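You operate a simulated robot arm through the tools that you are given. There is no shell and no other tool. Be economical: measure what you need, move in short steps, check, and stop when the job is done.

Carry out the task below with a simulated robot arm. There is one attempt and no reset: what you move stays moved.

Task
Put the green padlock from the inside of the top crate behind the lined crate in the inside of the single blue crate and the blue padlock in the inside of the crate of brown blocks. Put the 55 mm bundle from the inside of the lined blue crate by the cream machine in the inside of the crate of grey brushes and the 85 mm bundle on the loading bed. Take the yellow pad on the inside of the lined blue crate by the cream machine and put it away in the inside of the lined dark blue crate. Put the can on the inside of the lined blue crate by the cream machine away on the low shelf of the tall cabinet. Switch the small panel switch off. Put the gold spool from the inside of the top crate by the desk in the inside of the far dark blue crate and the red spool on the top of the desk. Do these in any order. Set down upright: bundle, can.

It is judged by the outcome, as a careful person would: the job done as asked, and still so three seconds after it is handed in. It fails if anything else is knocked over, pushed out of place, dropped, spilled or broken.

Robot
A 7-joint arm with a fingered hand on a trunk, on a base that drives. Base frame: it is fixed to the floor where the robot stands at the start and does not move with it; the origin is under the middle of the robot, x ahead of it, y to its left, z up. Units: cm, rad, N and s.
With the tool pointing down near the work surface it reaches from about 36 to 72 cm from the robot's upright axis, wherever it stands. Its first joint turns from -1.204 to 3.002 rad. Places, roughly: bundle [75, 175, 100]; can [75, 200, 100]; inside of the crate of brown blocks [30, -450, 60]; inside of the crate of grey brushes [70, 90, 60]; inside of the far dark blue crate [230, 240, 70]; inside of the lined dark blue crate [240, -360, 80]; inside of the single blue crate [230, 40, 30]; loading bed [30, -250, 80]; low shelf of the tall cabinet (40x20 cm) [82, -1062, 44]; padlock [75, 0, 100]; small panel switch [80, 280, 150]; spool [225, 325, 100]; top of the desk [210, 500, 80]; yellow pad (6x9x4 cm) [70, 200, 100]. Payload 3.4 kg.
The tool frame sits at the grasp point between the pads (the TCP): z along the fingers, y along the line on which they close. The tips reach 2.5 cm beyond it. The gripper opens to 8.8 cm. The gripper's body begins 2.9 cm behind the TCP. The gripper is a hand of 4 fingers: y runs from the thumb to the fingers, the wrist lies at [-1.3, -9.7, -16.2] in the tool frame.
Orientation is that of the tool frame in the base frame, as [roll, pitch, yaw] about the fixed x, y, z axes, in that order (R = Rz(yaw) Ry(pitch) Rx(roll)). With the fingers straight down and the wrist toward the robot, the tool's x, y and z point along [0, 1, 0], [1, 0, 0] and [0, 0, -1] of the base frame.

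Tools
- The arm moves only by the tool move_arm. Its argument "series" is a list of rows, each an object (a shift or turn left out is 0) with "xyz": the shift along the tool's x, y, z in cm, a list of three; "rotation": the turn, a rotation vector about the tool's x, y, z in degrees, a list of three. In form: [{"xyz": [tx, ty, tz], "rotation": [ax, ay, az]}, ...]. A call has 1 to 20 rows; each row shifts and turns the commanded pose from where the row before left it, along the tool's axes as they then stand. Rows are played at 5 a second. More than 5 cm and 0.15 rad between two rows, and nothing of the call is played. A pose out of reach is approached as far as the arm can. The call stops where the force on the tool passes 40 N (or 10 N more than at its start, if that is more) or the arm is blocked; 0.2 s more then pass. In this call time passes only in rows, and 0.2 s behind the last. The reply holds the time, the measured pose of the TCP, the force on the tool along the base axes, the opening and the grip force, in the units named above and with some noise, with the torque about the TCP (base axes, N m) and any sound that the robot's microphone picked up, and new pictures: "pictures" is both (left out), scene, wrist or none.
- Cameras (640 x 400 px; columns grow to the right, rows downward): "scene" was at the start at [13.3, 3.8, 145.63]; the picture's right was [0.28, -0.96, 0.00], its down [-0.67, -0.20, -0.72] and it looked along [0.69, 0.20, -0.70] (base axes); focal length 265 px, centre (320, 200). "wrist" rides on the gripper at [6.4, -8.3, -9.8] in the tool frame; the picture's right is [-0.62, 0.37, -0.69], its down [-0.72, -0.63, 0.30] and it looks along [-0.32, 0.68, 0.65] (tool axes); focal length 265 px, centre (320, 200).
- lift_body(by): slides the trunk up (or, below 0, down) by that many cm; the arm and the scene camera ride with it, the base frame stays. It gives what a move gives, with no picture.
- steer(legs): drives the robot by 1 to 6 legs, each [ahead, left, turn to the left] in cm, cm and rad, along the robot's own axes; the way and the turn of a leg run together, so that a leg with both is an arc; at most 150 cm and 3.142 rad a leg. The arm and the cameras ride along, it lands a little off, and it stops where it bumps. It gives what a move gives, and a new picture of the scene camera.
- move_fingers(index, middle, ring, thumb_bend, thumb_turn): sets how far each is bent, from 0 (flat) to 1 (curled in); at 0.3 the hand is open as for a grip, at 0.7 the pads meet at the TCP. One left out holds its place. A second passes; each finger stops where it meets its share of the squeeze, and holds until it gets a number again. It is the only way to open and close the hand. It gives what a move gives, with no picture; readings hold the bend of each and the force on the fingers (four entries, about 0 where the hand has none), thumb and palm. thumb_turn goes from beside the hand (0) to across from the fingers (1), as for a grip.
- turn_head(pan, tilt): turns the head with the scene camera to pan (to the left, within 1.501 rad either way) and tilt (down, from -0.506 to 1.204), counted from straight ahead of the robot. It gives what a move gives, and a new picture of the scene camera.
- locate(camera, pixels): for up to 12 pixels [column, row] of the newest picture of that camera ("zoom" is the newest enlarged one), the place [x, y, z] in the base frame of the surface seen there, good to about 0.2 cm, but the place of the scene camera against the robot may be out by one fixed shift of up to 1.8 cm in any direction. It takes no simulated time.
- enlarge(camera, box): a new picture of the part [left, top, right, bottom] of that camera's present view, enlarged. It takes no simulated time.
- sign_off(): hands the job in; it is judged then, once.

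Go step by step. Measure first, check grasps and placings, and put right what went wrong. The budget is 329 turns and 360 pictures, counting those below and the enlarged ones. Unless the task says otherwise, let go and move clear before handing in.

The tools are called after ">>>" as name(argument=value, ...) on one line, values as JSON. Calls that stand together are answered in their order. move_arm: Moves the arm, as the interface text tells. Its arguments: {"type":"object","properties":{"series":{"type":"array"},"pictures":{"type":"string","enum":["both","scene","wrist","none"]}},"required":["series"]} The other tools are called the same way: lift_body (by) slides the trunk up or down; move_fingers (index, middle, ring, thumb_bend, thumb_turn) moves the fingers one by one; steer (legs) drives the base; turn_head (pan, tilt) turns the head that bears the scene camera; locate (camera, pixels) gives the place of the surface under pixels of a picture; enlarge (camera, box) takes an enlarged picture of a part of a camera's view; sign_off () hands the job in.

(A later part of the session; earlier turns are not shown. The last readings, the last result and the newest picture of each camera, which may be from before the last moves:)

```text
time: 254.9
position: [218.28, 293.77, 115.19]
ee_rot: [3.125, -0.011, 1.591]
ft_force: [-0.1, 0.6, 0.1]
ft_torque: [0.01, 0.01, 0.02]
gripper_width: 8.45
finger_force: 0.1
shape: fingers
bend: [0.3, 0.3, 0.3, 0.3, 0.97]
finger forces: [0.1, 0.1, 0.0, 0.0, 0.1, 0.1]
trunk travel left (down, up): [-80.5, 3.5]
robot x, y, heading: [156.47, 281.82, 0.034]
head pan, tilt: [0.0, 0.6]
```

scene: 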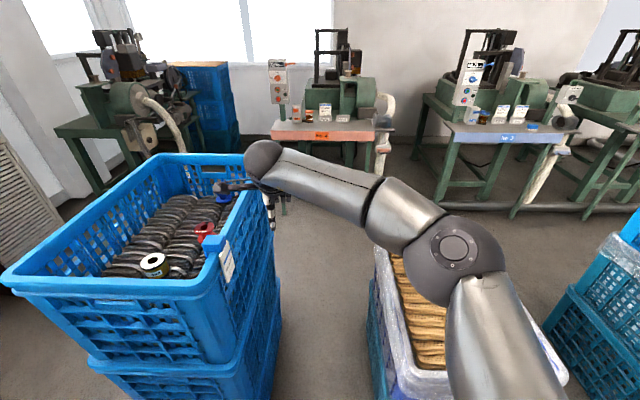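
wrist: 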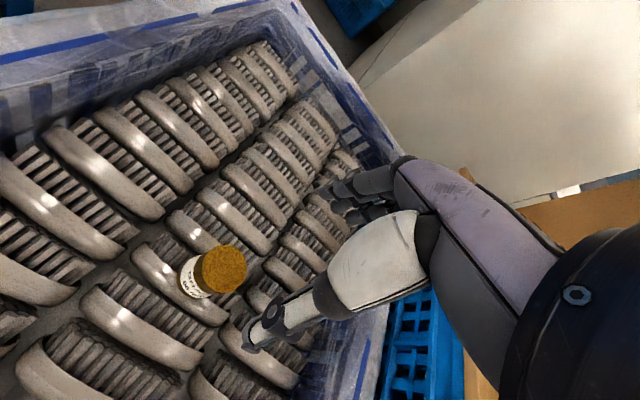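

The gold spool is at (155,262), red at (205,230) and blue at (225,195); the lined dark blue crate with wood pieces is at (420,320). I'll measure them.

>>> locate(camera="scene", pixels=[[153, 260], [145, 270], [205, 230], [224, 197], [20, 285], [235, 265], [170, 160], [265, 170], [410, 290], [420, 320], [385, 260], [555, 370]])

>>> enlarge(camera="scene", box=[90, 170, 290, 310])

```text
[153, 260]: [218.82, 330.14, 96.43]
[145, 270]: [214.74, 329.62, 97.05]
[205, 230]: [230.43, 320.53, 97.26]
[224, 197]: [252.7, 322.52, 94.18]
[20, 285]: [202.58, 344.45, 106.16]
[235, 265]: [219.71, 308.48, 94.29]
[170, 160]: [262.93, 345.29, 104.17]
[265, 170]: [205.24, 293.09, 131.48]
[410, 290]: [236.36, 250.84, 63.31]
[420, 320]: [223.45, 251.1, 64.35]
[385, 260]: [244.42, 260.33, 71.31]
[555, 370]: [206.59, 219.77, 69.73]
```

```text
2.86 times, centred on (190, 240) of scene
```

zoom: 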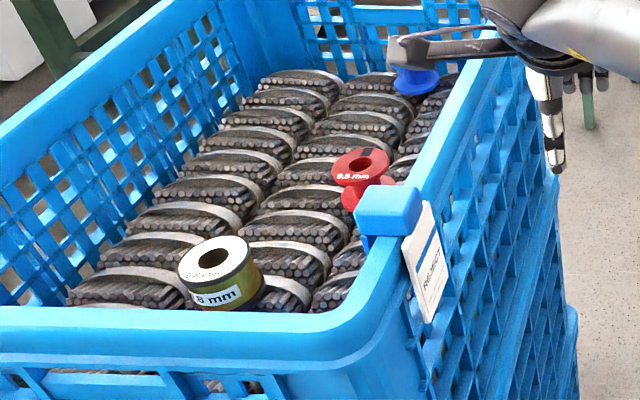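

Gold sits at about (215.5, 330) and red at about (231, 320), inside the crate x 203-263, y 305-345. I'll slide left to bring the hand over gold.

>>> steer(legs=[[-2, 36, -0.032]])

>>> move_arm(series=[{"xyz": [0, 0, 0.2]}], pictures="wrist")

```text
time: 257.3
position: [215.94, 327.74, 115.18]
ee_rot: [3.124, -0.01, 1.565]
ft_force: [-0.6, 0.0, 0.6]
ft_torque: [-0.05, -0.03, 0.0]
gripper_width: 8.44
finger_force: 0.1
shape: fingers
bend: [0.3, 0.3, 0.3, 0.3, 0.97]
finger forces: [0.0, 0.0, 0.2, 0.0, 0.0, 0.0]
trunk travel left (down, up): [-80.5, 3.5]
robot x, y, heading: [153.63, 317.29, 0.006]
head pan, tilt: [0.0, 0.6]
```

scene: 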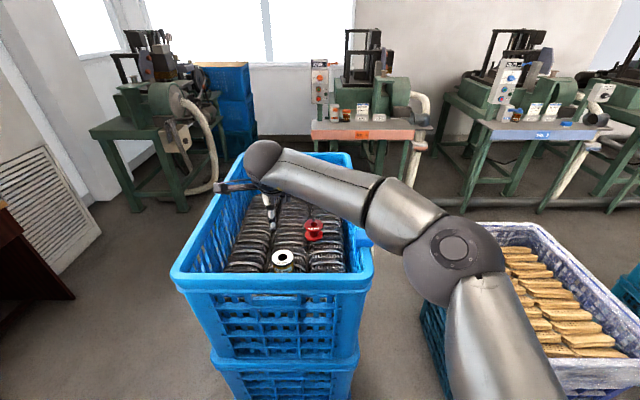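

```text
time: 257.7
position: [215.87, 327.8, 115.0]
ee_rot: [3.126, -0.01, 1.566]
ft_force: [-0.5, 0.4, -0.4]
ft_torque: [-0.01, -0.03, 0.01]
gripper_width: 8.44
finger_force: 0.1
shape: fingers
bend: [0.3, 0.3, 0.3, 0.3, 0.97]
finger forces: [0.0, 0.0, 0.0, 0.0, 0.0, 0.0]
trunk travel left (down, up): [-80.5, 3.5]
robot x, y, heading: [153.89, 317.71, 0.007]
head pan, tilt: [0.0, 0.6]
```

wrist: 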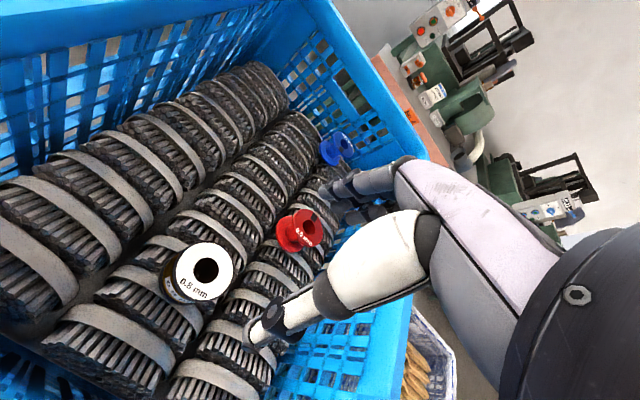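

>>> locate(camera="wrist", pixels=[[190, 280], [180, 275], [230, 270], [208, 247], [195, 300], [165, 285], [300, 228], [312, 220], [286, 240], [330, 330], [100, 330], [338, 148]])

>>> enlarge(camera="wrist", box=[130, 180, 370, 370])

```text
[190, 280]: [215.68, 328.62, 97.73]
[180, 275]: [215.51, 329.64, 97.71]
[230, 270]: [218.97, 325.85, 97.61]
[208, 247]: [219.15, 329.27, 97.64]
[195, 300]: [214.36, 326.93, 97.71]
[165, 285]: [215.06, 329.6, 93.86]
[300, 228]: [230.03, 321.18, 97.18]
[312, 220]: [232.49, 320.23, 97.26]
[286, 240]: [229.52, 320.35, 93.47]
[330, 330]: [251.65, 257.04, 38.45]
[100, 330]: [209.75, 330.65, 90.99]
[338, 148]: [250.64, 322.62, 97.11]
```

```text
2.11 times, centred on (250, 275) of wrist
```

zoom: 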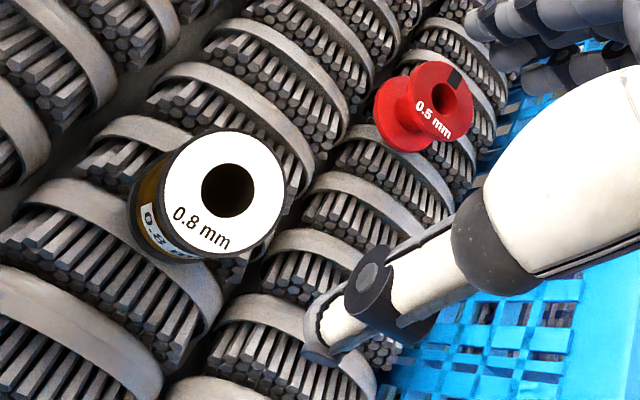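

Gold's top is centred at about (217.0, 327.9), z 97.7, diameter ~5.6. I'll yaw 45° so the hand clears the near rim, align and go partway down.

>>> move_arm(series=[{"rotation": [0, 0, 7.5]}, {"rotation": [0, 0, 7.5]}, {"rotation": [0, 0, 7.5]}, {"rotation": [0, 0, 7.5]}, {"rotation": [0, 0, 7.5]}, {"rotation": [0, 0, 7.5]}, {"xyz": [0.85, 0.7, 0]}, {"xyz": [0, 0, 4]}, {"xyz": [0, 0, 4]}, {"xyz": [0, 0, 3]}], pictures="wrist")

```text
time: 259.9
position: [215.72, 326.1, 103.53]
ee_rot: [3.137, -0.018, 0.78]
ft_force: [0.3, 0.5, 0.0]
ft_torque: [-0.03, -0.02, -0.03]
gripper_width: 8.49
finger_force: 0.0
shape: fingers
bend: [0.3, 0.3, 0.3, 0.3, 0.97]
finger forces: [0.1, 0.0, 0.0, 0.1, 0.1, 0.1]
out of reach, approached as far as the arm can: row 6, 7
trunk travel left (down, up): [-80.5, 3.5]
robot x, y, heading: [154.15, 317.7, 0.005]
head pan, tilt: [0.0, 0.6]
```

wrist: 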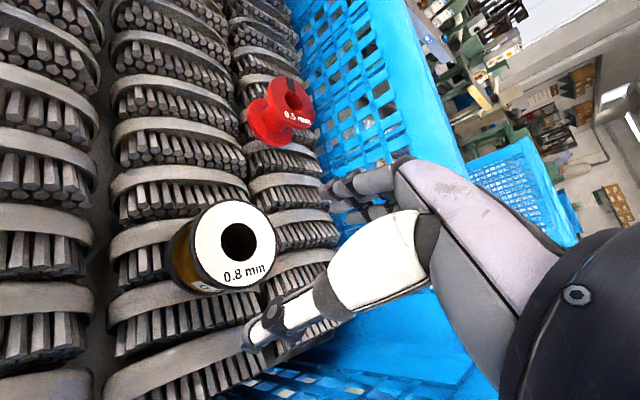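

The arm fell slightly short. I'll re-measure the spool from here.

>>> locate(camera="wrist", pixels=[[238, 210], [204, 250], [270, 262], [225, 283], [205, 225], [272, 235], [175, 245]])

```text
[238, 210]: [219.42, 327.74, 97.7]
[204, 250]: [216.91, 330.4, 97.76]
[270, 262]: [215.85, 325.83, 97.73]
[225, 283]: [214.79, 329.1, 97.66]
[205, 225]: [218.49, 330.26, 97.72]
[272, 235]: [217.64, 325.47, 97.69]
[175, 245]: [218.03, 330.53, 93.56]
```

The centre is (217.0, 328.0). I'll correct by about 2.3 cm and descend to z≈96.2.

>>> move_arm(series=[{"xyz": [2.25, -0.45, 0]}, {"xyz": [0, 0, 2.5]}, {"xyz": [0, 0, 2.5]}], pictures="wrist")

>>> locate(camera="wrist", pixels=[[280, 220], [250, 250], [300, 260], [270, 270], [250, 235]])

```text
time: 260.7
position: [216.83, 327.29, 98.56]
ee_rot: [3.137, -0.018, 0.781]
ft_force: [0.3, -0.2, -0.1]
ft_torque: [0.04, -0.01, 0.0]
gripper_width: 8.46
finger_force: 0.0
shape: fingers
bend: [0.3, 0.3, 0.3, 0.3, 0.97]
finger forces: [0.0, 0.0, 0.0, 0.1, 0.0, 0.0]
out of reach, approached as far as the arm can: row 1
trunk travel left (down, up): [-80.5, 3.5]
robot x, y, heading: [153.65, 317.88, 0.008]
head pan, tilt: [0.0, 0.6]
```

wrist: 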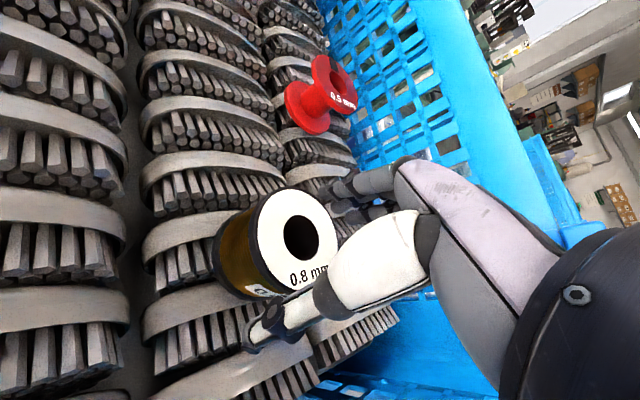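

```text
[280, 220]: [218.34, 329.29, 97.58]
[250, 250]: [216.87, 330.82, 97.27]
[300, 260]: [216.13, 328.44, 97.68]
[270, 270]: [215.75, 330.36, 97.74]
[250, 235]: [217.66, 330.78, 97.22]
```

I need about 0.7 cm more in y, then I'll descend to grip height and close.

>>> move_arm(series=[{"xyz": [0.6, -0.4, 1.0]}, {"xyz": [0, 0, 1.3]}], pictures="wrist")

```text
time: 261.3
position: [216.37, 327.65, 97.11]
ee_rot: [3.136, -0.019, 0.781]
ft_force: [0.3, 0.2, -0.3]
ft_torque: [0.0, -0.01, -0.02]
gripper_width: 8.53
finger_force: 0.3
shape: fingers
bend: [0.3, 0.3, 0.3, 0.3, 0.97]
finger forces: [0.6, 0.0, 0.0, 0.0, 0.0, 0.0]
out of reach, approached as far as the arm can: row 1
trunk travel left (down, up): [-80.5, 3.5]
robot x, y, heading: [153.98, 317.86, 0.002]
head pan, tilt: [0.0, 0.6]
```

wrist: 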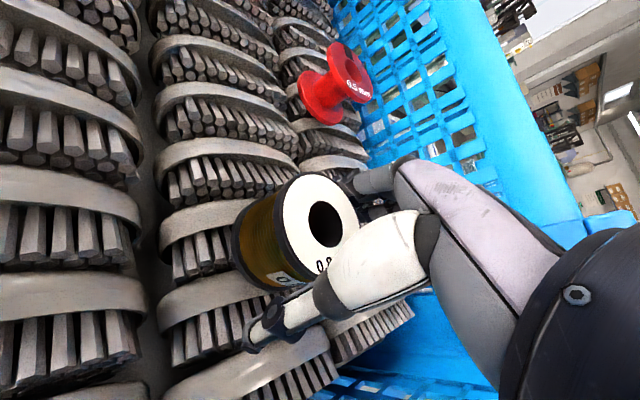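

It is almost centred, with the index just brushing. I'll shift slightly along the closing axis, lower 0.9 cm and close.

>>> move_arm(series=[{"xyz": [0, 0.4, 0]}, {"xyz": [0, 0, 0.9]}], pictures="none")

>>> move_fingers(index=0.7, middle=0.7, ring=0.7, thumb_bend=0.7)

>>> move_arm(series=[{"xyz": [0, 0, -1]}, {"xyz": [0, 0, -2]}], pictures="wrist")

```text
time: 261.9
position: [216.7, 327.22, 96.09]
ee_rot: [3.137, -0.02, 0.783]
ft_force: [-0.3, -0.7, 0.3]
ft_torque: [-0.01, -0.02, 0.02]
gripper_width: 8.47
finger_force: 0.1
shape: fingers
bend: [0.3, 0.3, 0.3, 0.3, 0.97]
finger forces: [0.2, 0.1, 0.0, 0.1, 0.1, 0.1]
out of reach, approached as far as the arm can: row 2
trunk travel left (down, up): [-80.5, 3.5]
robot x, y, heading: [153.74, 317.66, 0.005]
head pan, tilt: [0.0, 0.6]
```

```text
time: 262.9
position: [216.61, 327.21, 96.18]
ee_rot: [3.136, -0.02, 0.781]
ft_force: [-1.0, -1.1, 2.4]
ft_torque: [-0.13, -0.05, -0.01]
gripper_width: 5.2
finger_force: 23.9
shape: fingers
bend: [0.38, 0.54, 0.69, 0.55, 0.96]
finger forces: [15.6, 7.3, 0.5, 0.0, 24.3, 0.0]
trunk travel left (down, up): [-80.5, 3.5]
robot x, y, heading: [154.03, 317.56, -0.001]
head pan, tilt: [0.0, 0.6]
```

```text
time: 263.5
position: [216.42, 327.13, 99.1]
ee_rot: [3.135, -0.019, 0.78]
ft_force: [0.6, -0.3, -1.7]
ft_torque: [-0.02, 0.01, -0.01]
gripper_width: 5.22
finger_force: 23.0
shape: fingers
bend: [0.38, 0.54, 0.69, 0.55, 0.96]
finger forces: [15.3, 6.5, 0.3, 0.1, 23.8, 0.0]
trunk travel left (down, up): [-80.5, 3.5]
robot x, y, heading: [153.99, 317.68, 0.006]
head pan, tilt: [0.0, 0.6]
```

wrist: 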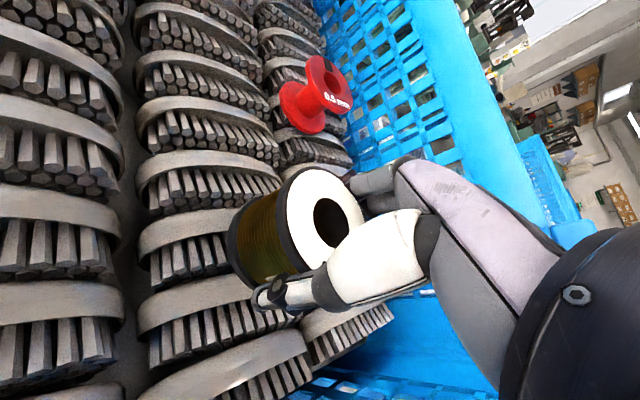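

Gold is held at 23 N. I'll lift it clear and drive right to the far dark blue crate.

>>> move_arm(series=[{"xyz": [0, 0, -4]}, {"xyz": [0, 0, -4]}, {"xyz": [0, 0, -4]}, {"xyz": [0, 0, -3]}], pictures="none")

>>> steer(legs=[[0, -86, 0]])

>>> turn_head(pan=0.0, tilt=0.8)

```text
time: 264.5
position: [215.87, 326.79, 113.84]
ee_rot: [3.138, -0.018, 0.782]
ft_force: [-0.2, -1.2, -0.7]
ft_torque: [0.01, 0.0, -0.02]
gripper_width: 5.16
finger_force: 22.9
shape: fingers
bend: [0.38, 0.54, 0.69, 0.55, 0.96]
finger forces: [15.4, 6.5, 0.3, 0.0, 23.8, 0.0]
out of reach, approached as far as the arm can: row 4
trunk travel left (down, up): [-80.5, 3.5]
robot x, y, heading: [153.79, 317.65, 0.005]
head pan, tilt: [0.0, 0.6]
```

```text
time: 269.0
position: [216.24, 240.71, 113.81]
ee_rot: [3.136, -0.021, 0.785]
ft_force: [-0.7, 0.4, -1.8]
ft_torque: [0.01, 0.02, 0.01]
gripper_width: 5.19
finger_force: 22.5
shape: fingers
bend: [0.38, 0.54, 0.69, 0.55, 0.96]
finger forces: [15.4, 6.5, 0.4, 0.0, 23.7, 0.0]
trunk travel left (down, up): [-80.5, 3.5]
robot x, y, heading: [153.88, 231.16, 0.004]
head pan, tilt: [0.0, 0.6]
```

scene: 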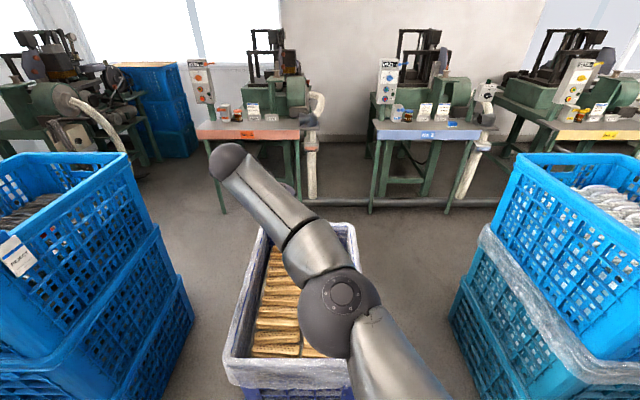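

```text
time: 269.8
position: [216.26, 240.81, 113.7]
ee_rot: [3.136, -0.021, 0.783]
ft_force: [0.1, 0.2, -1.2]
ft_torque: [-0.04, 0.06, 0.0]
gripper_width: 5.2
finger_force: 22.9
shape: fingers
bend: [0.38, 0.54, 0.69, 0.55, 0.96]
finger forces: [15.4, 6.5, 0.2, 0.1, 23.6, 0.1]
trunk travel left (down, up): [-80.5, 3.5]
robot x, y, heading: [153.91, 231.34, 0.008]
head pan, tilt: [0.0, 0.799]
```

scene: 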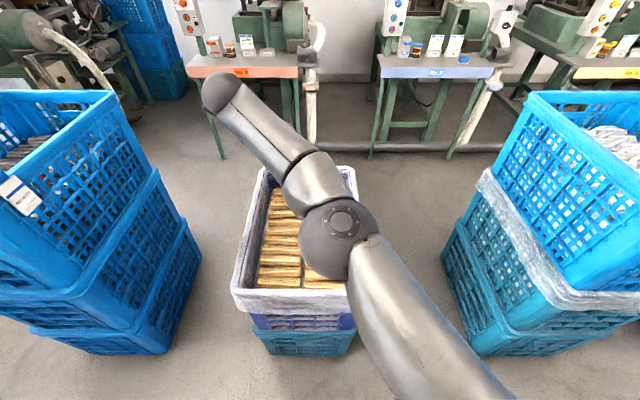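

The crate with wooden pieces is ahead at (290,240). I'll measure its extent and contents height.

>>> locate(camera="scene", pixels=[[235, 290], [267, 170], [350, 172], [350, 305], [280, 265], [280, 240], [285, 215], [275, 275], [310, 275]])

>>> steer(legs=[[10, 0, 0]])

>>> lift_body(by=-35)

>>> move_arm(series=[{"xyz": [0, 0, 0.5]}])

```text
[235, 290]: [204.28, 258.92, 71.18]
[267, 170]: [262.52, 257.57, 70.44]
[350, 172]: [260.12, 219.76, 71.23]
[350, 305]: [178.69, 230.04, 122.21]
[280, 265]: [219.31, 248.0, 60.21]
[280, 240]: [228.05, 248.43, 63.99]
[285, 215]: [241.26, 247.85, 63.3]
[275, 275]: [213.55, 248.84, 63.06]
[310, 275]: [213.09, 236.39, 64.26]
```

```text
time: 270.9
position: [225.97, 240.73, 113.76]
ee_rot: [3.135, -0.02, 0.782]
ft_force: [0.1, -0.4, -1.7]
ft_torque: [-0.02, 0.01, -0.01]
gripper_width: 5.18
finger_force: 22.6
shape: fingers
bend: [0.38, 0.54, 0.69, 0.55, 0.96]
finger forces: [15.6, 6.5, 0.3, 0.1, 23.7, 0.0]
trunk travel left (down, up): [-80.5, 3.5]
robot x, y, heading: [164.0, 231.37, 0.004]
head pan, tilt: [0.0, 0.799]
```

scene: 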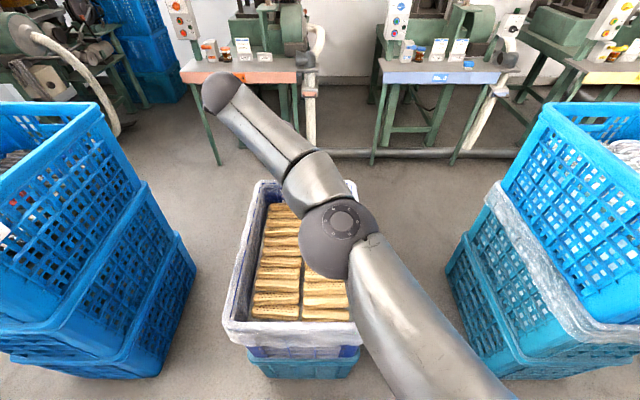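

```text
time: 274.3
position: [225.88, 240.67, 78.75]
ee_rot: [3.137, -0.022, 0.782]
ft_force: [0.1, 0.3, -1.7]
ft_torque: [0.0, 0.0, -0.01]
gripper_width: 5.18
finger_force: 23.0
shape: fingers
bend: [0.38, 0.54, 0.69, 0.55, 0.96]
finger forces: [15.5, 6.5, 0.3, 0.1, 23.6, 0.1]
trunk travel left (down, up): [-45.5, 38.5]
robot x, y, heading: [163.8, 231.36, 0.002]
head pan, tilt: [0.0, 0.799]
```

```text
time: 274.7
position: [226.03, 240.63, 78.21]
ee_rot: [3.137, -0.021, 0.782]
ft_force: [-0.2, 0.2, -1.9]
ft_torque: [-0.03, 0.01, 0.03]
gripper_width: 5.2
finger_force: 22.3
shape: fingers
bend: [0.38, 0.54, 0.69, 0.55, 0.96]
finger forces: [15.3, 6.4, 0.3, 0.0, 23.6, 0.1]
trunk travel left (down, up): [-45.5, 38.5]
robot x, y, heading: [163.88, 231.66, 0.007]
head pan, tilt: [0.0, 0.799]
```

scene: 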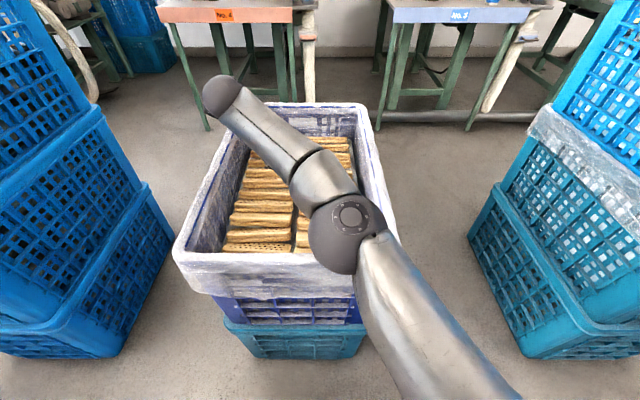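
wrist: 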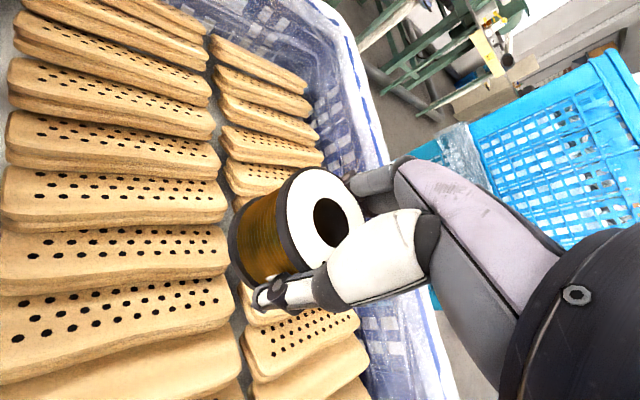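

The spool hangs over the gap between the two columns, so I'll shift 5 cm left over the left column and lower.

>>> move_arm(series=[{"xyz": [1.8, -1.8, 0]}, {"xyz": [1.8, -1.8, 0]}, {"xyz": [0, 0, 4]}, {"xyz": [0, 0, 4]}], pictures="wrist")

```text
time: 275.7
position: [225.44, 242.54, 69.74]
ee_rot: [3.139, -0.022, 0.78]
ft_force: [-0.1, 0.2, -2.3]
ft_torque: [0.0, 0.02, -0.01]
gripper_width: 5.2
finger_force: 22.7
shape: fingers
bend: [0.38, 0.54, 0.7, 0.55, 0.96]
finger forces: [15.4, 6.7, 0.2, 0.1, 23.5, 0.0]
out of reach, approached as far as the arm can: row 1, 2
trunk travel left (down, up): [-45.5, 38.5]
robot x, y, heading: [164.26, 231.59, 0.004]
head pan, tilt: [0.0, 0.799]
```

wrist: 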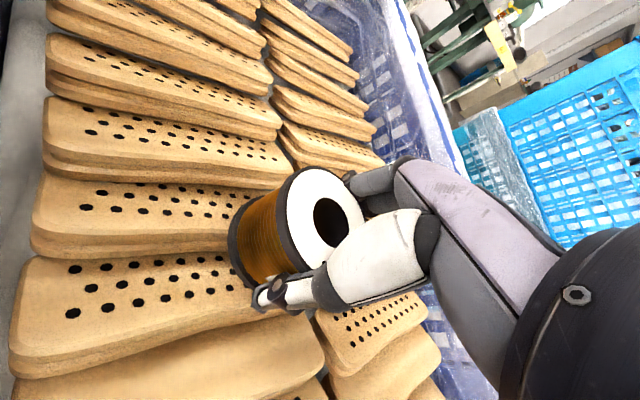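

The arm can't reach that far left, so I'll rise, shift the base left 5 cm and come down again.

>>> move_arm(series=[{"xyz": [0, 0, -4]}, {"xyz": [0, 0, -4]}], pictures="none")

>>> steer(legs=[[2, 5, 0]])

>>> move_arm(series=[{"xyz": [0, 0, 4]}, {"xyz": [0, 0, 4]}], pictures="wrist")

```text
time: 276.3
position: [224.93, 242.27, 77.68]
ee_rot: [3.137, -0.021, 0.782]
ft_force: [0.6, -0.6, -1.4]
ft_torque: [-0.02, 0.02, 0.02]
gripper_width: 5.18
finger_force: 22.3
shape: fingers
bend: [0.38, 0.54, 0.7, 0.55, 0.96]
finger forces: [15.4, 6.7, 0.2, 0.0, 23.3, 0.0]
trunk travel left (down, up): [-45.5, 38.5]
robot x, y, heading: [164.27, 231.77, 0.004]
head pan, tilt: [0.0, 0.799]
```

```text
time: 277.3
position: [226.95, 247.38, 77.82]
ee_rot: [3.137, -0.023, 0.782]
ft_force: [0.1, 0.7, -2.3]
ft_torque: [-0.02, -0.01, 0.01]
gripper_width: 5.17
finger_force: 23.0
shape: fingers
bend: [0.38, 0.54, 0.7, 0.55, 0.96]
finger forces: [15.4, 6.5, 0.2, 0.1, 23.4, 0.0]
trunk travel left (down, up): [-45.5, 38.5]
robot x, y, heading: [165.89, 236.61, 0.001]
head pan, tilt: [0.0, 0.799]
```

scene: 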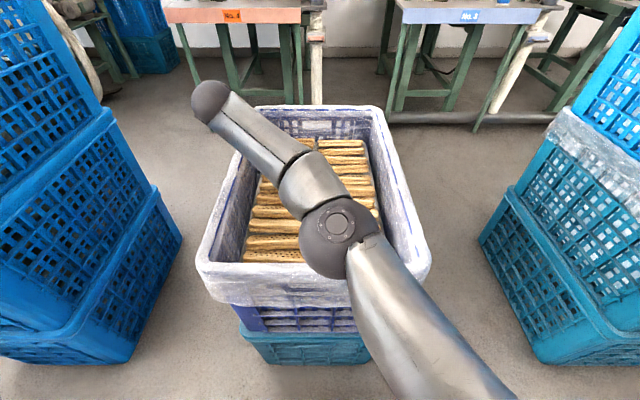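

```text
time: 277.9
position: [227.18, 247.51, 69.69]
ee_rot: [3.136, -0.021, 0.78]
ft_force: [-0.3, -0.3, -1.5]
ft_torque: [-0.02, 0.0, 0.02]
gripper_width: 5.2
finger_force: 22.2
shape: fingers
bend: [0.38, 0.54, 0.7, 0.55, 0.96]
finger forces: [15.4, 6.5, 0.2, 0.1, 23.3, 0.0]
trunk travel left (down, up): [-45.5, 38.5]
robot x, y, heading: [166.11, 236.56, -0.0]
head pan, tilt: [0.0, 0.799]
```

wrist: 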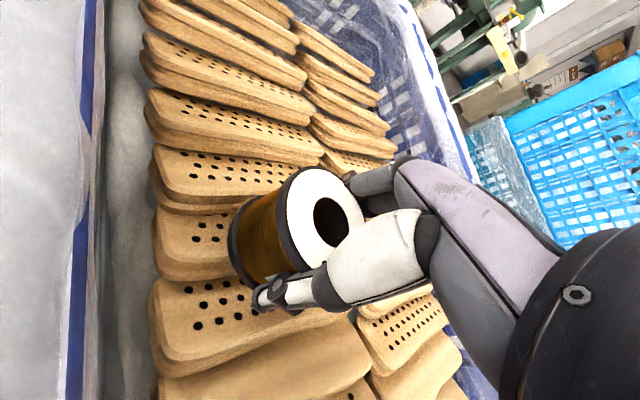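

Now it is over the left column. I'll lower gently until contact.

>>> move_arm(series=[{"xyz": [0, 0, 1]}, {"xyz": [0, 0, 0.6]}, {"xyz": [0, 0, 0.5]}], pictures="none")

```text
time: 278.7
position: [227.21, 247.44, 68.46]
ee_rot: [3.129, -0.029, 0.782]
ft_force: [-0.4, 6.4, 29.0]
ft_torque: [-0.21, -0.17, 0.03]
gripper_width: 5.17
finger_force: 27.0
shape: fingers
bend: [0.37, 0.54, 0.7, 0.56, 0.95]
finger forces: [17.7, 7.8, 0.1, 0.1, 27.4, 0.0]
trunk travel left (down, up): [-45.5, 38.5]
robot x, y, heading: [165.59, 236.64, 0.001]
head pan, tilt: [0.0, 0.799]
```

It's in contact at 29 N, so I'll ease off, open and rise.

>>> move_arm(series=[{"xyz": [0, 0, -0.5]}], pictures="none")

>>> move_fingers(index=0.3, middle=0.3, ring=0.3, thumb_bend=0.3)

>>> move_arm(series=[{"xyz": [0, 0, -2]}, {"xyz": [0, 0, -4]}, {"xyz": [0, 0, -4]}], pictures="wrist")

```text
time: 279.1
position: [227.13, 247.38, 68.39]
ee_rot: [3.135, -0.023, 0.782]
ft_force: [2.4, 3.0, 18.3]
ft_torque: [-0.26, -0.17, 0.03]
gripper_width: 5.2
finger_force: 24.7
shape: fingers
bend: [0.37, 0.54, 0.7, 0.56, 0.95]
finger forces: [17.7, 6.7, 0.0, 0.0, 25.1, 0.0]
trunk travel left (down, up): [-45.5, 38.5]
robot x, y, heading: [166.15, 236.68, 0.003]
head pan, tilt: [0.0, 0.799]
```

```text
time: 280.1
position: [227.35, 247.39, 68.31]
ee_rot: [3.136, -0.02, 0.78]
ft_force: [0.8, -0.6, -0.3]
ft_torque: [-0.01, 0.03, -0.02]
gripper_width: 8.45
finger_force: 0.0
shape: fingers
bend: [0.3, 0.3, 0.3, 0.3, 0.97]
finger forces: [0.1, 0.1, 0.1, 0.0, 0.0, 0.0]
trunk travel left (down, up): [-45.5, 38.5]
robot x, y, heading: [165.69, 236.6, 0.001]
head pan, tilt: [0.0, 0.799]
```

```text
time: 280.9
position: [226.93, 247.36, 78.27]
ee_rot: [3.138, -0.023, 0.781]
ft_force: [1.2, 0.7, 0.7]
ft_torque: [-0.02, 0.01, 0.01]
gripper_width: 8.48
finger_force: 0.0
shape: fingers
bend: [0.3, 0.3, 0.3, 0.3, 0.97]
finger forces: [0.0, 0.0, 0.0, 0.0, 0.0, 0.0]
trunk travel left (down, up): [-45.5, 38.5]
robot x, y, heading: [165.93, 236.69, 0.002]
head pan, tilt: [0.0, 0.799]
```

wrist: 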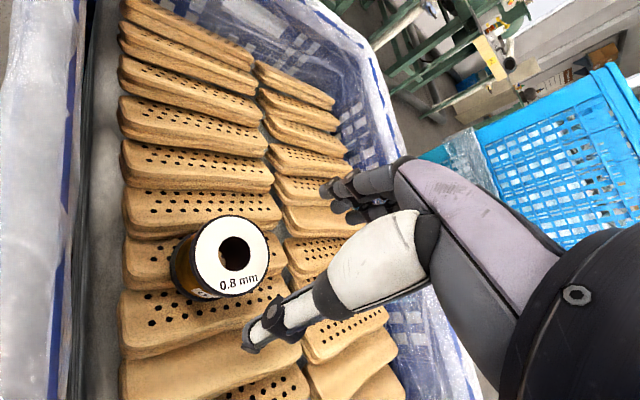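

Gold stands in the far dark blue crate at (230,255). Next is red, so I'll raise the trunk and drive back to the spool crate.

>>> lift_body(by=38)

>>> steer(legs=[[0, 73, 0], [5, 0, 0]])

>>> move_arm(series=[{"xyz": [0, 0, 1]}], pictures="wrist")

```text
time: 284.5
position: [226.67, 247.31, 116.23]
ee_rot: [3.135, -0.02, 0.78]
ft_force: [0.6, -0.5, -0.2]
ft_torque: [0.02, 0.02, 0.03]
gripper_width: 8.47
finger_force: 0.1
shape: fingers
bend: [0.3, 0.3, 0.3, 0.3, 0.97]
finger forces: [0.0, 0.0, 0.1, 0.0, 0.1, 0.0]
trunk travel left (down, up): [-83.5, 0.5]
robot x, y, heading: [166.06, 236.7, 0.003]
head pan, tilt: [0.0, 0.799]
```

```text
time: 289.0
position: [230.96, 320.58, 116.25]
ee_rot: [3.136, -0.022, 0.797]
ft_force: [-0.3, -0.5, -0.7]
ft_torque: [0.0, 0.04, -0.02]
gripper_width: 8.49
finger_force: 0.1
shape: fingers
bend: [0.3, 0.3, 0.3, 0.3, 0.97]
finger forces: [0.0, 0.1, 0.0, 0.1, 0.1, 0.0]
trunk travel left (down, up): [-83.5, 0.5]
robot x, y, heading: [169.96, 309.52, 0.014]
head pan, tilt: [0.0, 0.799]
```

scene: 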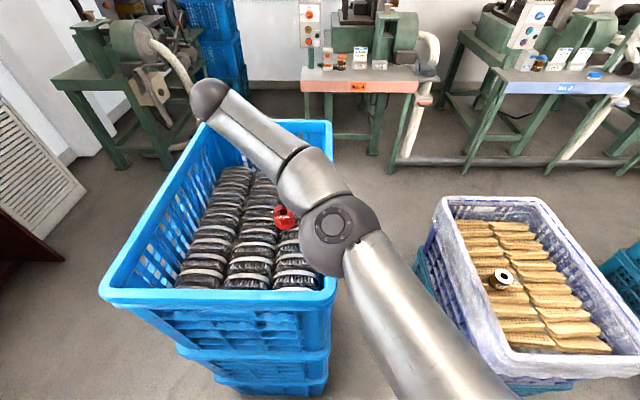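

```text
time: 289.4
position: [230.9, 320.49, 115.18]
ee_rot: [3.134, -0.023, 0.796]
ft_force: [0.3, 0.5, 0.6]
ft_torque: [0.02, -0.02, 0.02]
gripper_width: 8.46
finger_force: 0.1
shape: fingers
bend: [0.3, 0.3, 0.3, 0.3, 0.97]
finger forces: [0.0, 0.0, 0.0, 0.1, 0.0, 0.0]
trunk travel left (down, up): [-83.5, 0.5]
robot x, y, heading: [170.24, 308.93, 0.019]
head pan, tilt: [0.0, 0.799]
```

wrist: 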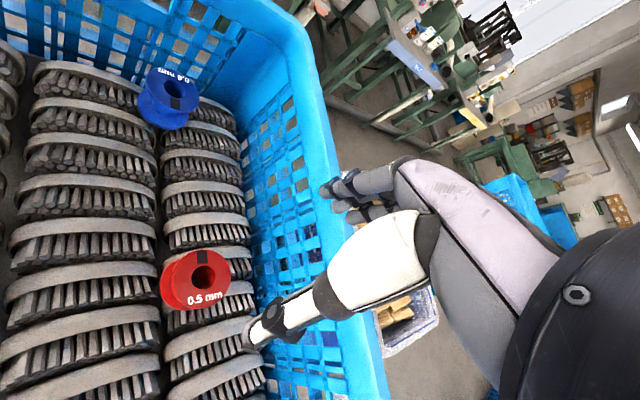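

Red is at (198,280) in the wrist view, so I'll measure it.

>>> locate(camera="wrist", pixels=[[178, 280], [228, 268], [198, 303], [203, 252], [215, 285], [185, 265], [170, 270]])

```text
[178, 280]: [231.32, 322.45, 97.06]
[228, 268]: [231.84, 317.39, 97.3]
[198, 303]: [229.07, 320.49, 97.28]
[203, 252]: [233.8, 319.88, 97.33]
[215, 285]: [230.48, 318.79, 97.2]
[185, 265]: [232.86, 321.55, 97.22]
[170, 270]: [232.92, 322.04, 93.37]
```

Red's centre is (231.5, 320.0), radius ~2.5. I'll correct by 0.8 cm and go down.

>>> move_arm(series=[{"xyz": [0.1, 0.8, 0]}, {"xyz": [0, 0, 4]}, {"xyz": [0, 0, 4]}, {"xyz": [0, 0, 4]}, {"xyz": [0, 0, 3]}], pictures="wrist")

>>> locate(camera="wrist", pixels=[[275, 240], [300, 215], [320, 235], [290, 265], [305, 245]])

```text
time: 290.6
position: [232.1, 320.09, 100.17]
ee_rot: [3.136, -0.023, 0.796]
ft_force: [-0.3, -0.2, 0.4]
ft_torque: [-0.04, -0.02, -0.01]
gripper_width: 8.49
finger_force: 0.1
shape: fingers
bend: [0.3, 0.3, 0.3, 0.3, 0.97]
finger forces: [0.0, 0.1, 0.0, 0.0, 0.0, 0.0]
trunk travel left (down, up): [-83.5, 0.5]
robot x, y, heading: [170.21, 308.61, 0.022]
head pan, tilt: [0.0, 0.799]
```

wrist: 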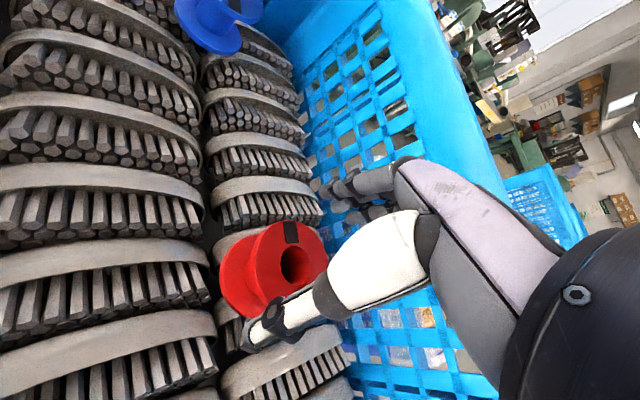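

```text
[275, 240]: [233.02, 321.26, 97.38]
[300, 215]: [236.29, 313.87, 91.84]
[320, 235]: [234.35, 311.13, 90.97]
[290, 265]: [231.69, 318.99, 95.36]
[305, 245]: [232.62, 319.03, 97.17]
```

The TCP is nearly centred. I'll adjust slightly and lower to z≈96.2.

>>> move_arm(series=[{"xyz": [-0.2, -0.2, 2]}, {"xyz": [0, 0, 2]}], pictures="wrist")

```text
time: 291.2
position: [231.55, 320.15, 96.21]
ee_rot: [3.137, -0.022, 0.797]
ft_force: [-0.8, -0.6, -0.1]
ft_torque: [0.02, 0.02, 0.0]
gripper_width: 8.45
finger_force: 0.0
shape: fingers
bend: [0.3, 0.3, 0.3, 0.3, 0.97]
finger forces: [0.0, 0.1, 0.0, 0.0, 0.0, 0.0]
trunk travel left (down, up): [-83.5, 0.5]
robot x, y, heading: [170.17, 309.08, 0.014]
head pan, tilt: [0.0, 0.799]
```

wrist: 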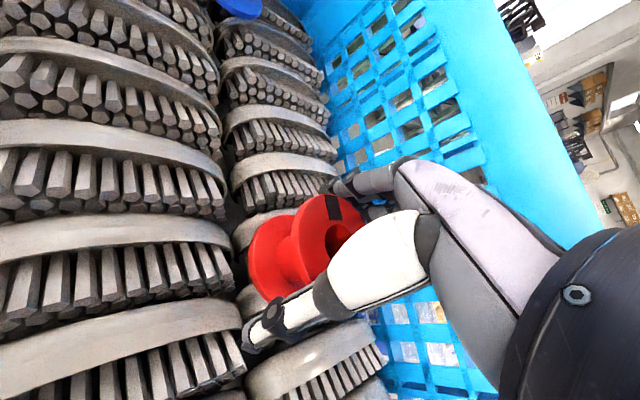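

Red is between the fingers, so I'll close and lift.

>>> move_fingers(index=0.7, middle=0.7, ring=0.7, thumb_bend=0.7)

>>> move_arm(series=[{"xyz": [0, 0, -1]}, {"xyz": [0, 0, -2]}], pictures="wrist")

```text
time: 292.2
position: [231.74, 320.0, 96.42]
ee_rot: [3.136, -0.021, 0.796]
ft_force: [0.1, 0.2, 3.6]
ft_torque: [-0.13, -0.06, 0.03]
gripper_width: 4.43
finger_force: 21.6
shape: fingers
bend: [0.51, 0.53, 0.59, 0.51, 0.94]
finger forces: [8.0, 6.9, 7.2, 0.0, 21.5, 0.1]
trunk travel left (down, up): [-83.5, 0.5]
robot x, y, heading: [169.96, 308.81, 0.016]
head pan, tilt: [0.0, 0.799]
```

```text
time: 292.8
position: [231.68, 320.32, 99.32]
ee_rot: [3.136, -0.021, 0.797]
ft_force: [0.2, 0.3, -0.9]
ft_torque: [-0.02, -0.02, 0.02]
gripper_width: 4.44
finger_force: 21.0
shape: fingers
bend: [0.51, 0.54, 0.59, 0.51, 0.94]
finger forces: [7.4, 6.7, 6.8, 0.0, 21.4, 0.0]
trunk travel left (down, up): [-83.5, 0.5]
robot x, y, heading: [170.17, 308.86, 0.017]
head pan, tilt: [0.0, 0.799]
```

wrist: 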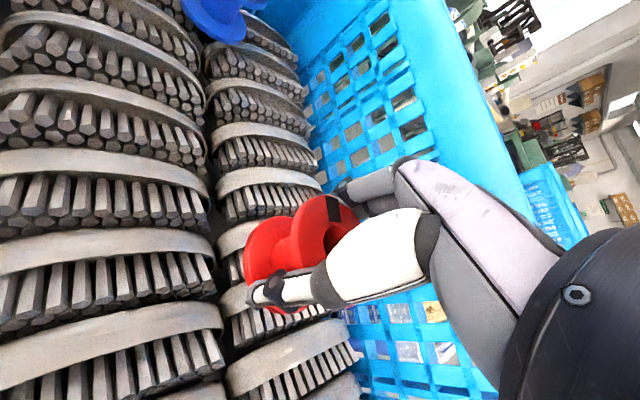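

Red is held by all the fingers at 21 N. I'll lift clear, back off and look toward the desk.

>>> move_arm(series=[{"xyz": [0, 0, -4]}, {"xyz": [0, 0, -4]}, {"xyz": [0, 0, -4]}, {"xyz": [0, 0, -3]}], pictures="none")

>>> steer(legs=[[-35, 0, -0.015]])

>>> turn_head(pan=1.1, tilt=0.5)

```text
time: 293.8
position: [231.01, 320.26, 114.07]
ee_rot: [3.136, -0.021, 0.796]
ft_force: [-0.3, -0.2, -0.3]
ft_torque: [0.03, 0.01, 0.03]
gripper_width: 4.42
finger_force: 21.2
shape: fingers
bend: [0.51, 0.54, 0.59, 0.51, 0.94]
finger forces: [7.4, 6.7, 6.7, 0.1, 21.1, 0.0]
trunk travel left (down, up): [-83.5, 0.5]
robot x, y, heading: [170.41, 309.33, 0.017]
head pan, tilt: [0.0, 0.799]
```

```text
time: 296.1
position: [196.4, 318.46, 114.06]
ee_rot: [3.137, -0.021, 0.771]
ft_force: [0.4, -0.3, -0.9]
ft_torque: [-0.01, 0.02, 0.01]
gripper_width: 4.4
finger_force: 21.3
shape: fingers
bend: [0.51, 0.54, 0.59, 0.51, 0.94]
finger forces: [7.4, 6.6, 6.8, 0.1, 21.2, 0.0]
trunk travel left (down, up): [-83.5, 0.5]
robot x, y, heading: [135.2, 308.67, -0.008]
head pan, tilt: [0.0, 0.799]
```

scene: 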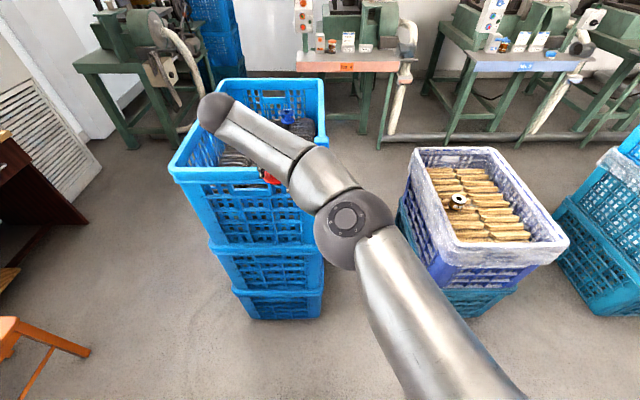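

```text
time: 297.4
position: [196.5, 318.49, 114.11]
ee_rot: [3.135, -0.02, 0.773]
ft_force: [0.4, -0.6, -0.5]
ft_torque: [0.0, -0.02, 0.05]
gripper_width: 4.45
finger_force: 21.4
shape: fingers
bend: [0.51, 0.54, 0.59, 0.51, 0.94]
finger forces: [7.3, 6.7, 6.8, 0.1, 21.2, 0.0]
trunk travel left (down, up): [-83.5, 0.5]
robot x, y, heading: [135.26, 308.58, -0.004]
head pan, tilt: [1.1, 0.499]
```

scene: 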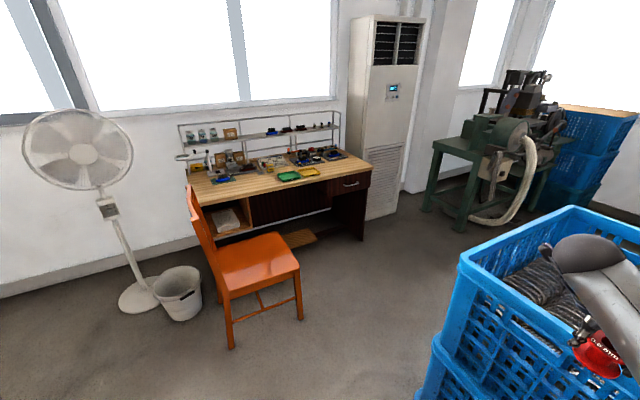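

The desk is at (280,180) with a chair on its left front; the right front half is open. I'll measure the desk, the chair and the clear spots.

>>> locate(camera="scene", pixels=[[370, 165], [190, 203], [340, 165], [250, 192], [325, 178], [270, 190], [362, 235], [300, 290], [295, 260], [245, 265], [340, 152], [225, 190]])

>>> enlarge(camera="scene", box=[170, 110, 390, 250])

```text
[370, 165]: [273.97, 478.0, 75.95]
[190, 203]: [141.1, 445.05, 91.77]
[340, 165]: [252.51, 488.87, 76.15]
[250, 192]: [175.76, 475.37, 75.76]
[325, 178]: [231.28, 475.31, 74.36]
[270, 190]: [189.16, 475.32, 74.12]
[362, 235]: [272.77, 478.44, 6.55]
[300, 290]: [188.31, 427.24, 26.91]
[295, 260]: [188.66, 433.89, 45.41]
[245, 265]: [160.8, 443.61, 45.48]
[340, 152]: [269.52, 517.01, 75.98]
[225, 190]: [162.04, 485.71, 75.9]
```

```text
2.86 times, centred on (280, 180) of scene
```

zoom: 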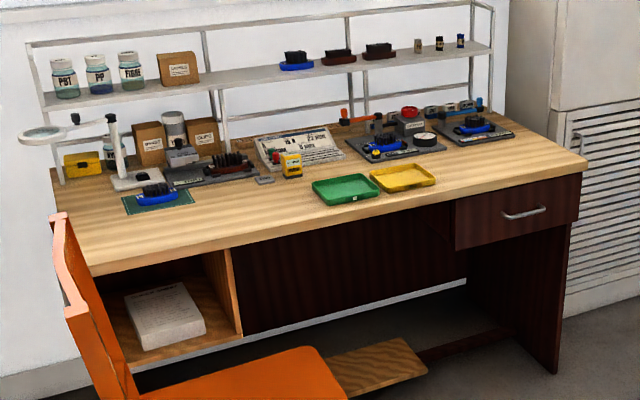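

The desk top is at z 76, front edge at y≈475, with clear space around (250, 485). I'll drive around to stand at about (258, 420) facing the desk.

>>> steer(legs=[[0, 80, 0], [68, 0, 0], [0, 0, 1.57]])

>>> turn_head(pan=-0.3, tilt=0.6)

```text
time: 308.8
position: [192.7, 448.9, 113.92]
ee_rot: [3.136, -0.021, 2.354]
ft_force: [0.2, 0.5, -1.2]
ft_torque: [0.04, -0.01, 0.03]
gripper_width: 4.43
finger_force: 20.9
shape: fingers
bend: [0.51, 0.54, 0.59, 0.51, 0.94]
finger forces: [7.4, 6.7, 6.8, 0.0, 20.8, 0.1]
trunk travel left (down, up): [-83.5, 0.5]
robot x, y, heading: [202.78, 388.08, 1.575]
head pan, tilt: [1.1, 0.499]
```

scene: 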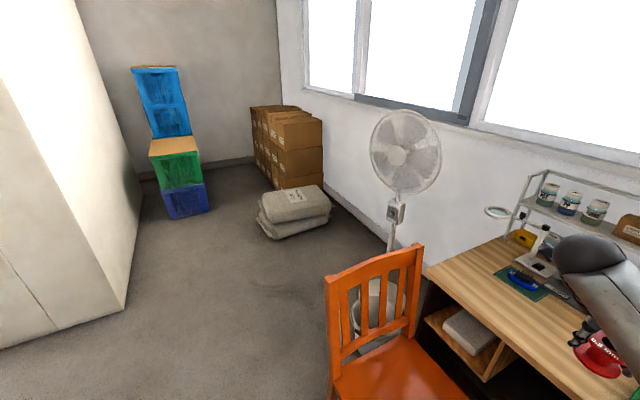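

```text
time: 310.4
position: [192.59, 449.18, 113.97]
ee_rot: [3.136, -0.02, 2.353]
ft_force: [-0.5, -0.9, 0.4]
ft_torque: [0.04, -0.04, 0.02]
gripper_width: 4.39
finger_force: 20.8
shape: fingers
bend: [0.51, 0.54, 0.59, 0.51, 0.94]
finger forces: [7.3, 6.7, 6.8, 0.0, 20.8, 0.0]
trunk travel left (down, up): [-83.5, 0.5]
robot x, y, heading: [203.11, 388.21, 1.576]
head pan, tilt: [-0.3, 0.6]
```

scene: 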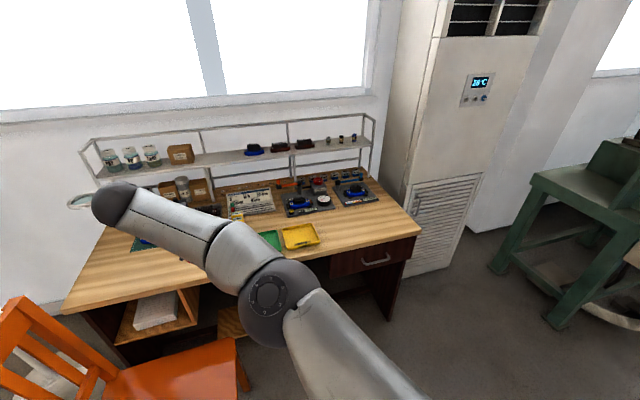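

I'll measure the free spot at (362,230), the tray, and the green table on the right.

>>> locate(camera="scene", pixels=[[362, 230], [370, 215], [318, 240], [415, 230], [340, 250], [490, 265], [555, 325], [360, 195], [530, 180]])

>>> steer(legs=[[0, -54, -0.005], [27, 0, 0]])

```text
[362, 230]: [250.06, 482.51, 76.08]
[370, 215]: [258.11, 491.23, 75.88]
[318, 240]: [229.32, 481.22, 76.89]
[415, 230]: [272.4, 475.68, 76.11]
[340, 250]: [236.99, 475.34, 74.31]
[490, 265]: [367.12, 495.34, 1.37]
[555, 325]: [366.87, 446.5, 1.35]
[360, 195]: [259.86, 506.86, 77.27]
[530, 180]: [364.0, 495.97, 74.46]
```

```text
time: 315.0
position: [247.99, 475.83, 114.04]
ee_rot: [3.135, -0.021, 2.339]
ft_force: [-0.6, 0.5, -0.4]
ft_torque: [0.0, 0.04, -0.02]
gripper_width: 4.43
finger_force: 21.0
shape: fingers
bend: [0.51, 0.54, 0.59, 0.51, 0.94]
finger forces: [7.3, 6.7, 6.8, 0.1, 20.8, 0.0]
trunk travel left (down, up): [-83.5, 0.5]
robot x, y, heading: [257.44, 414.98, 1.563]
head pan, tilt: [-0.3, 0.6]
```

scene: 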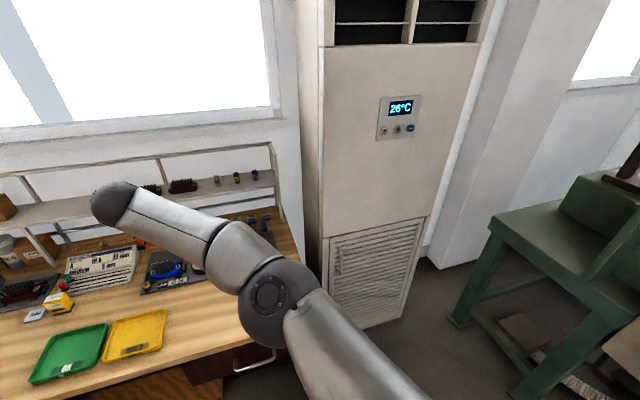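

I'll edge forward 9.5 cm and right 3 cm, then lower the trunk.

>>> steer(legs=[[9.5, -3.5, 0]])

>>> lift_body(by=-27)

>>> move_arm(series=[{"xyz": [0, 0, 0.5]}])

```text
time: 316.1
position: [251.77, 485.14, 113.97]
ee_rot: [3.136, -0.02, 2.335]
ft_force: [1.0, 0.3, -1.1]
ft_torque: [-0.01, -0.06, 0.02]
gripper_width: 4.4
finger_force: 21.0
shape: fingers
bend: [0.51, 0.54, 0.59, 0.51, 0.94]
finger forces: [7.3, 6.7, 6.8, 0.1, 20.8, 0.0]
trunk travel left (down, up): [-83.5, 0.5]
robot x, y, heading: [261.07, 424.18, 1.553]
head pan, tilt: [-0.3, 0.6]
```

scene: 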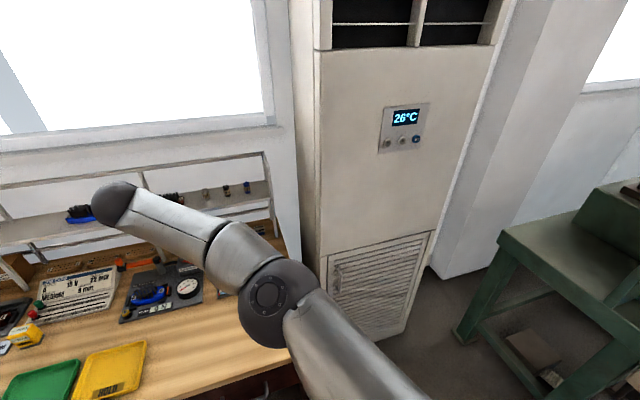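

```text
time: 318.9
position: [251.87, 485.22, 87.15]
ee_rot: [3.136, -0.021, 2.336]
ft_force: [0.0, -0.6, -1.4]
ft_torque: [-0.03, -0.01, -0.01]
gripper_width: 4.41
finger_force: 20.3
shape: fingers
bend: [0.51, 0.54, 0.59, 0.51, 0.94]
finger forces: [7.2, 6.7, 6.8, 0.0, 20.8, 0.1]
trunk travel left (down, up): [-56.5, 27.5]
robot x, y, heading: [261.48, 423.37, 1.549]
head pan, tilt: [-0.3, 0.6]
```

```text
time: 319.3
position: [251.68, 485.17, 86.57]
ee_rot: [3.137, -0.021, 2.336]
ft_force: [-0.9, 1.0, -0.8]
ft_torque: [0.04, -0.02, 0.01]
gripper_width: 4.43
finger_force: 20.8
shape: fingers
bend: [0.51, 0.54, 0.59, 0.51, 0.94]
finger forces: [7.4, 6.7, 6.8, 0.0, 20.8, 0.1]
trunk travel left (down, up): [-56.5, 27.5]
robot x, y, heading: [261.46, 423.85, 1.552]
head pan, tilt: [-0.3, 0.6]
```

scene: 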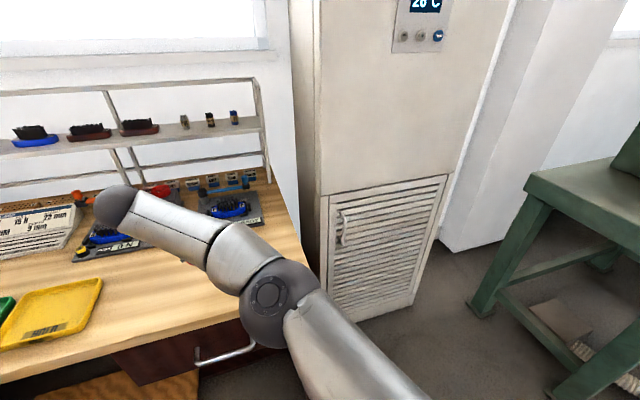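
wrist: 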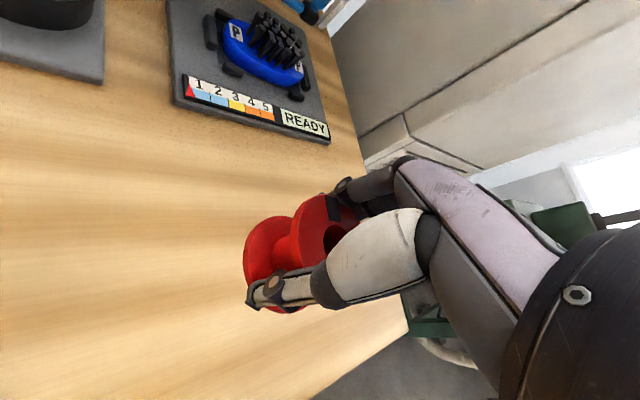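

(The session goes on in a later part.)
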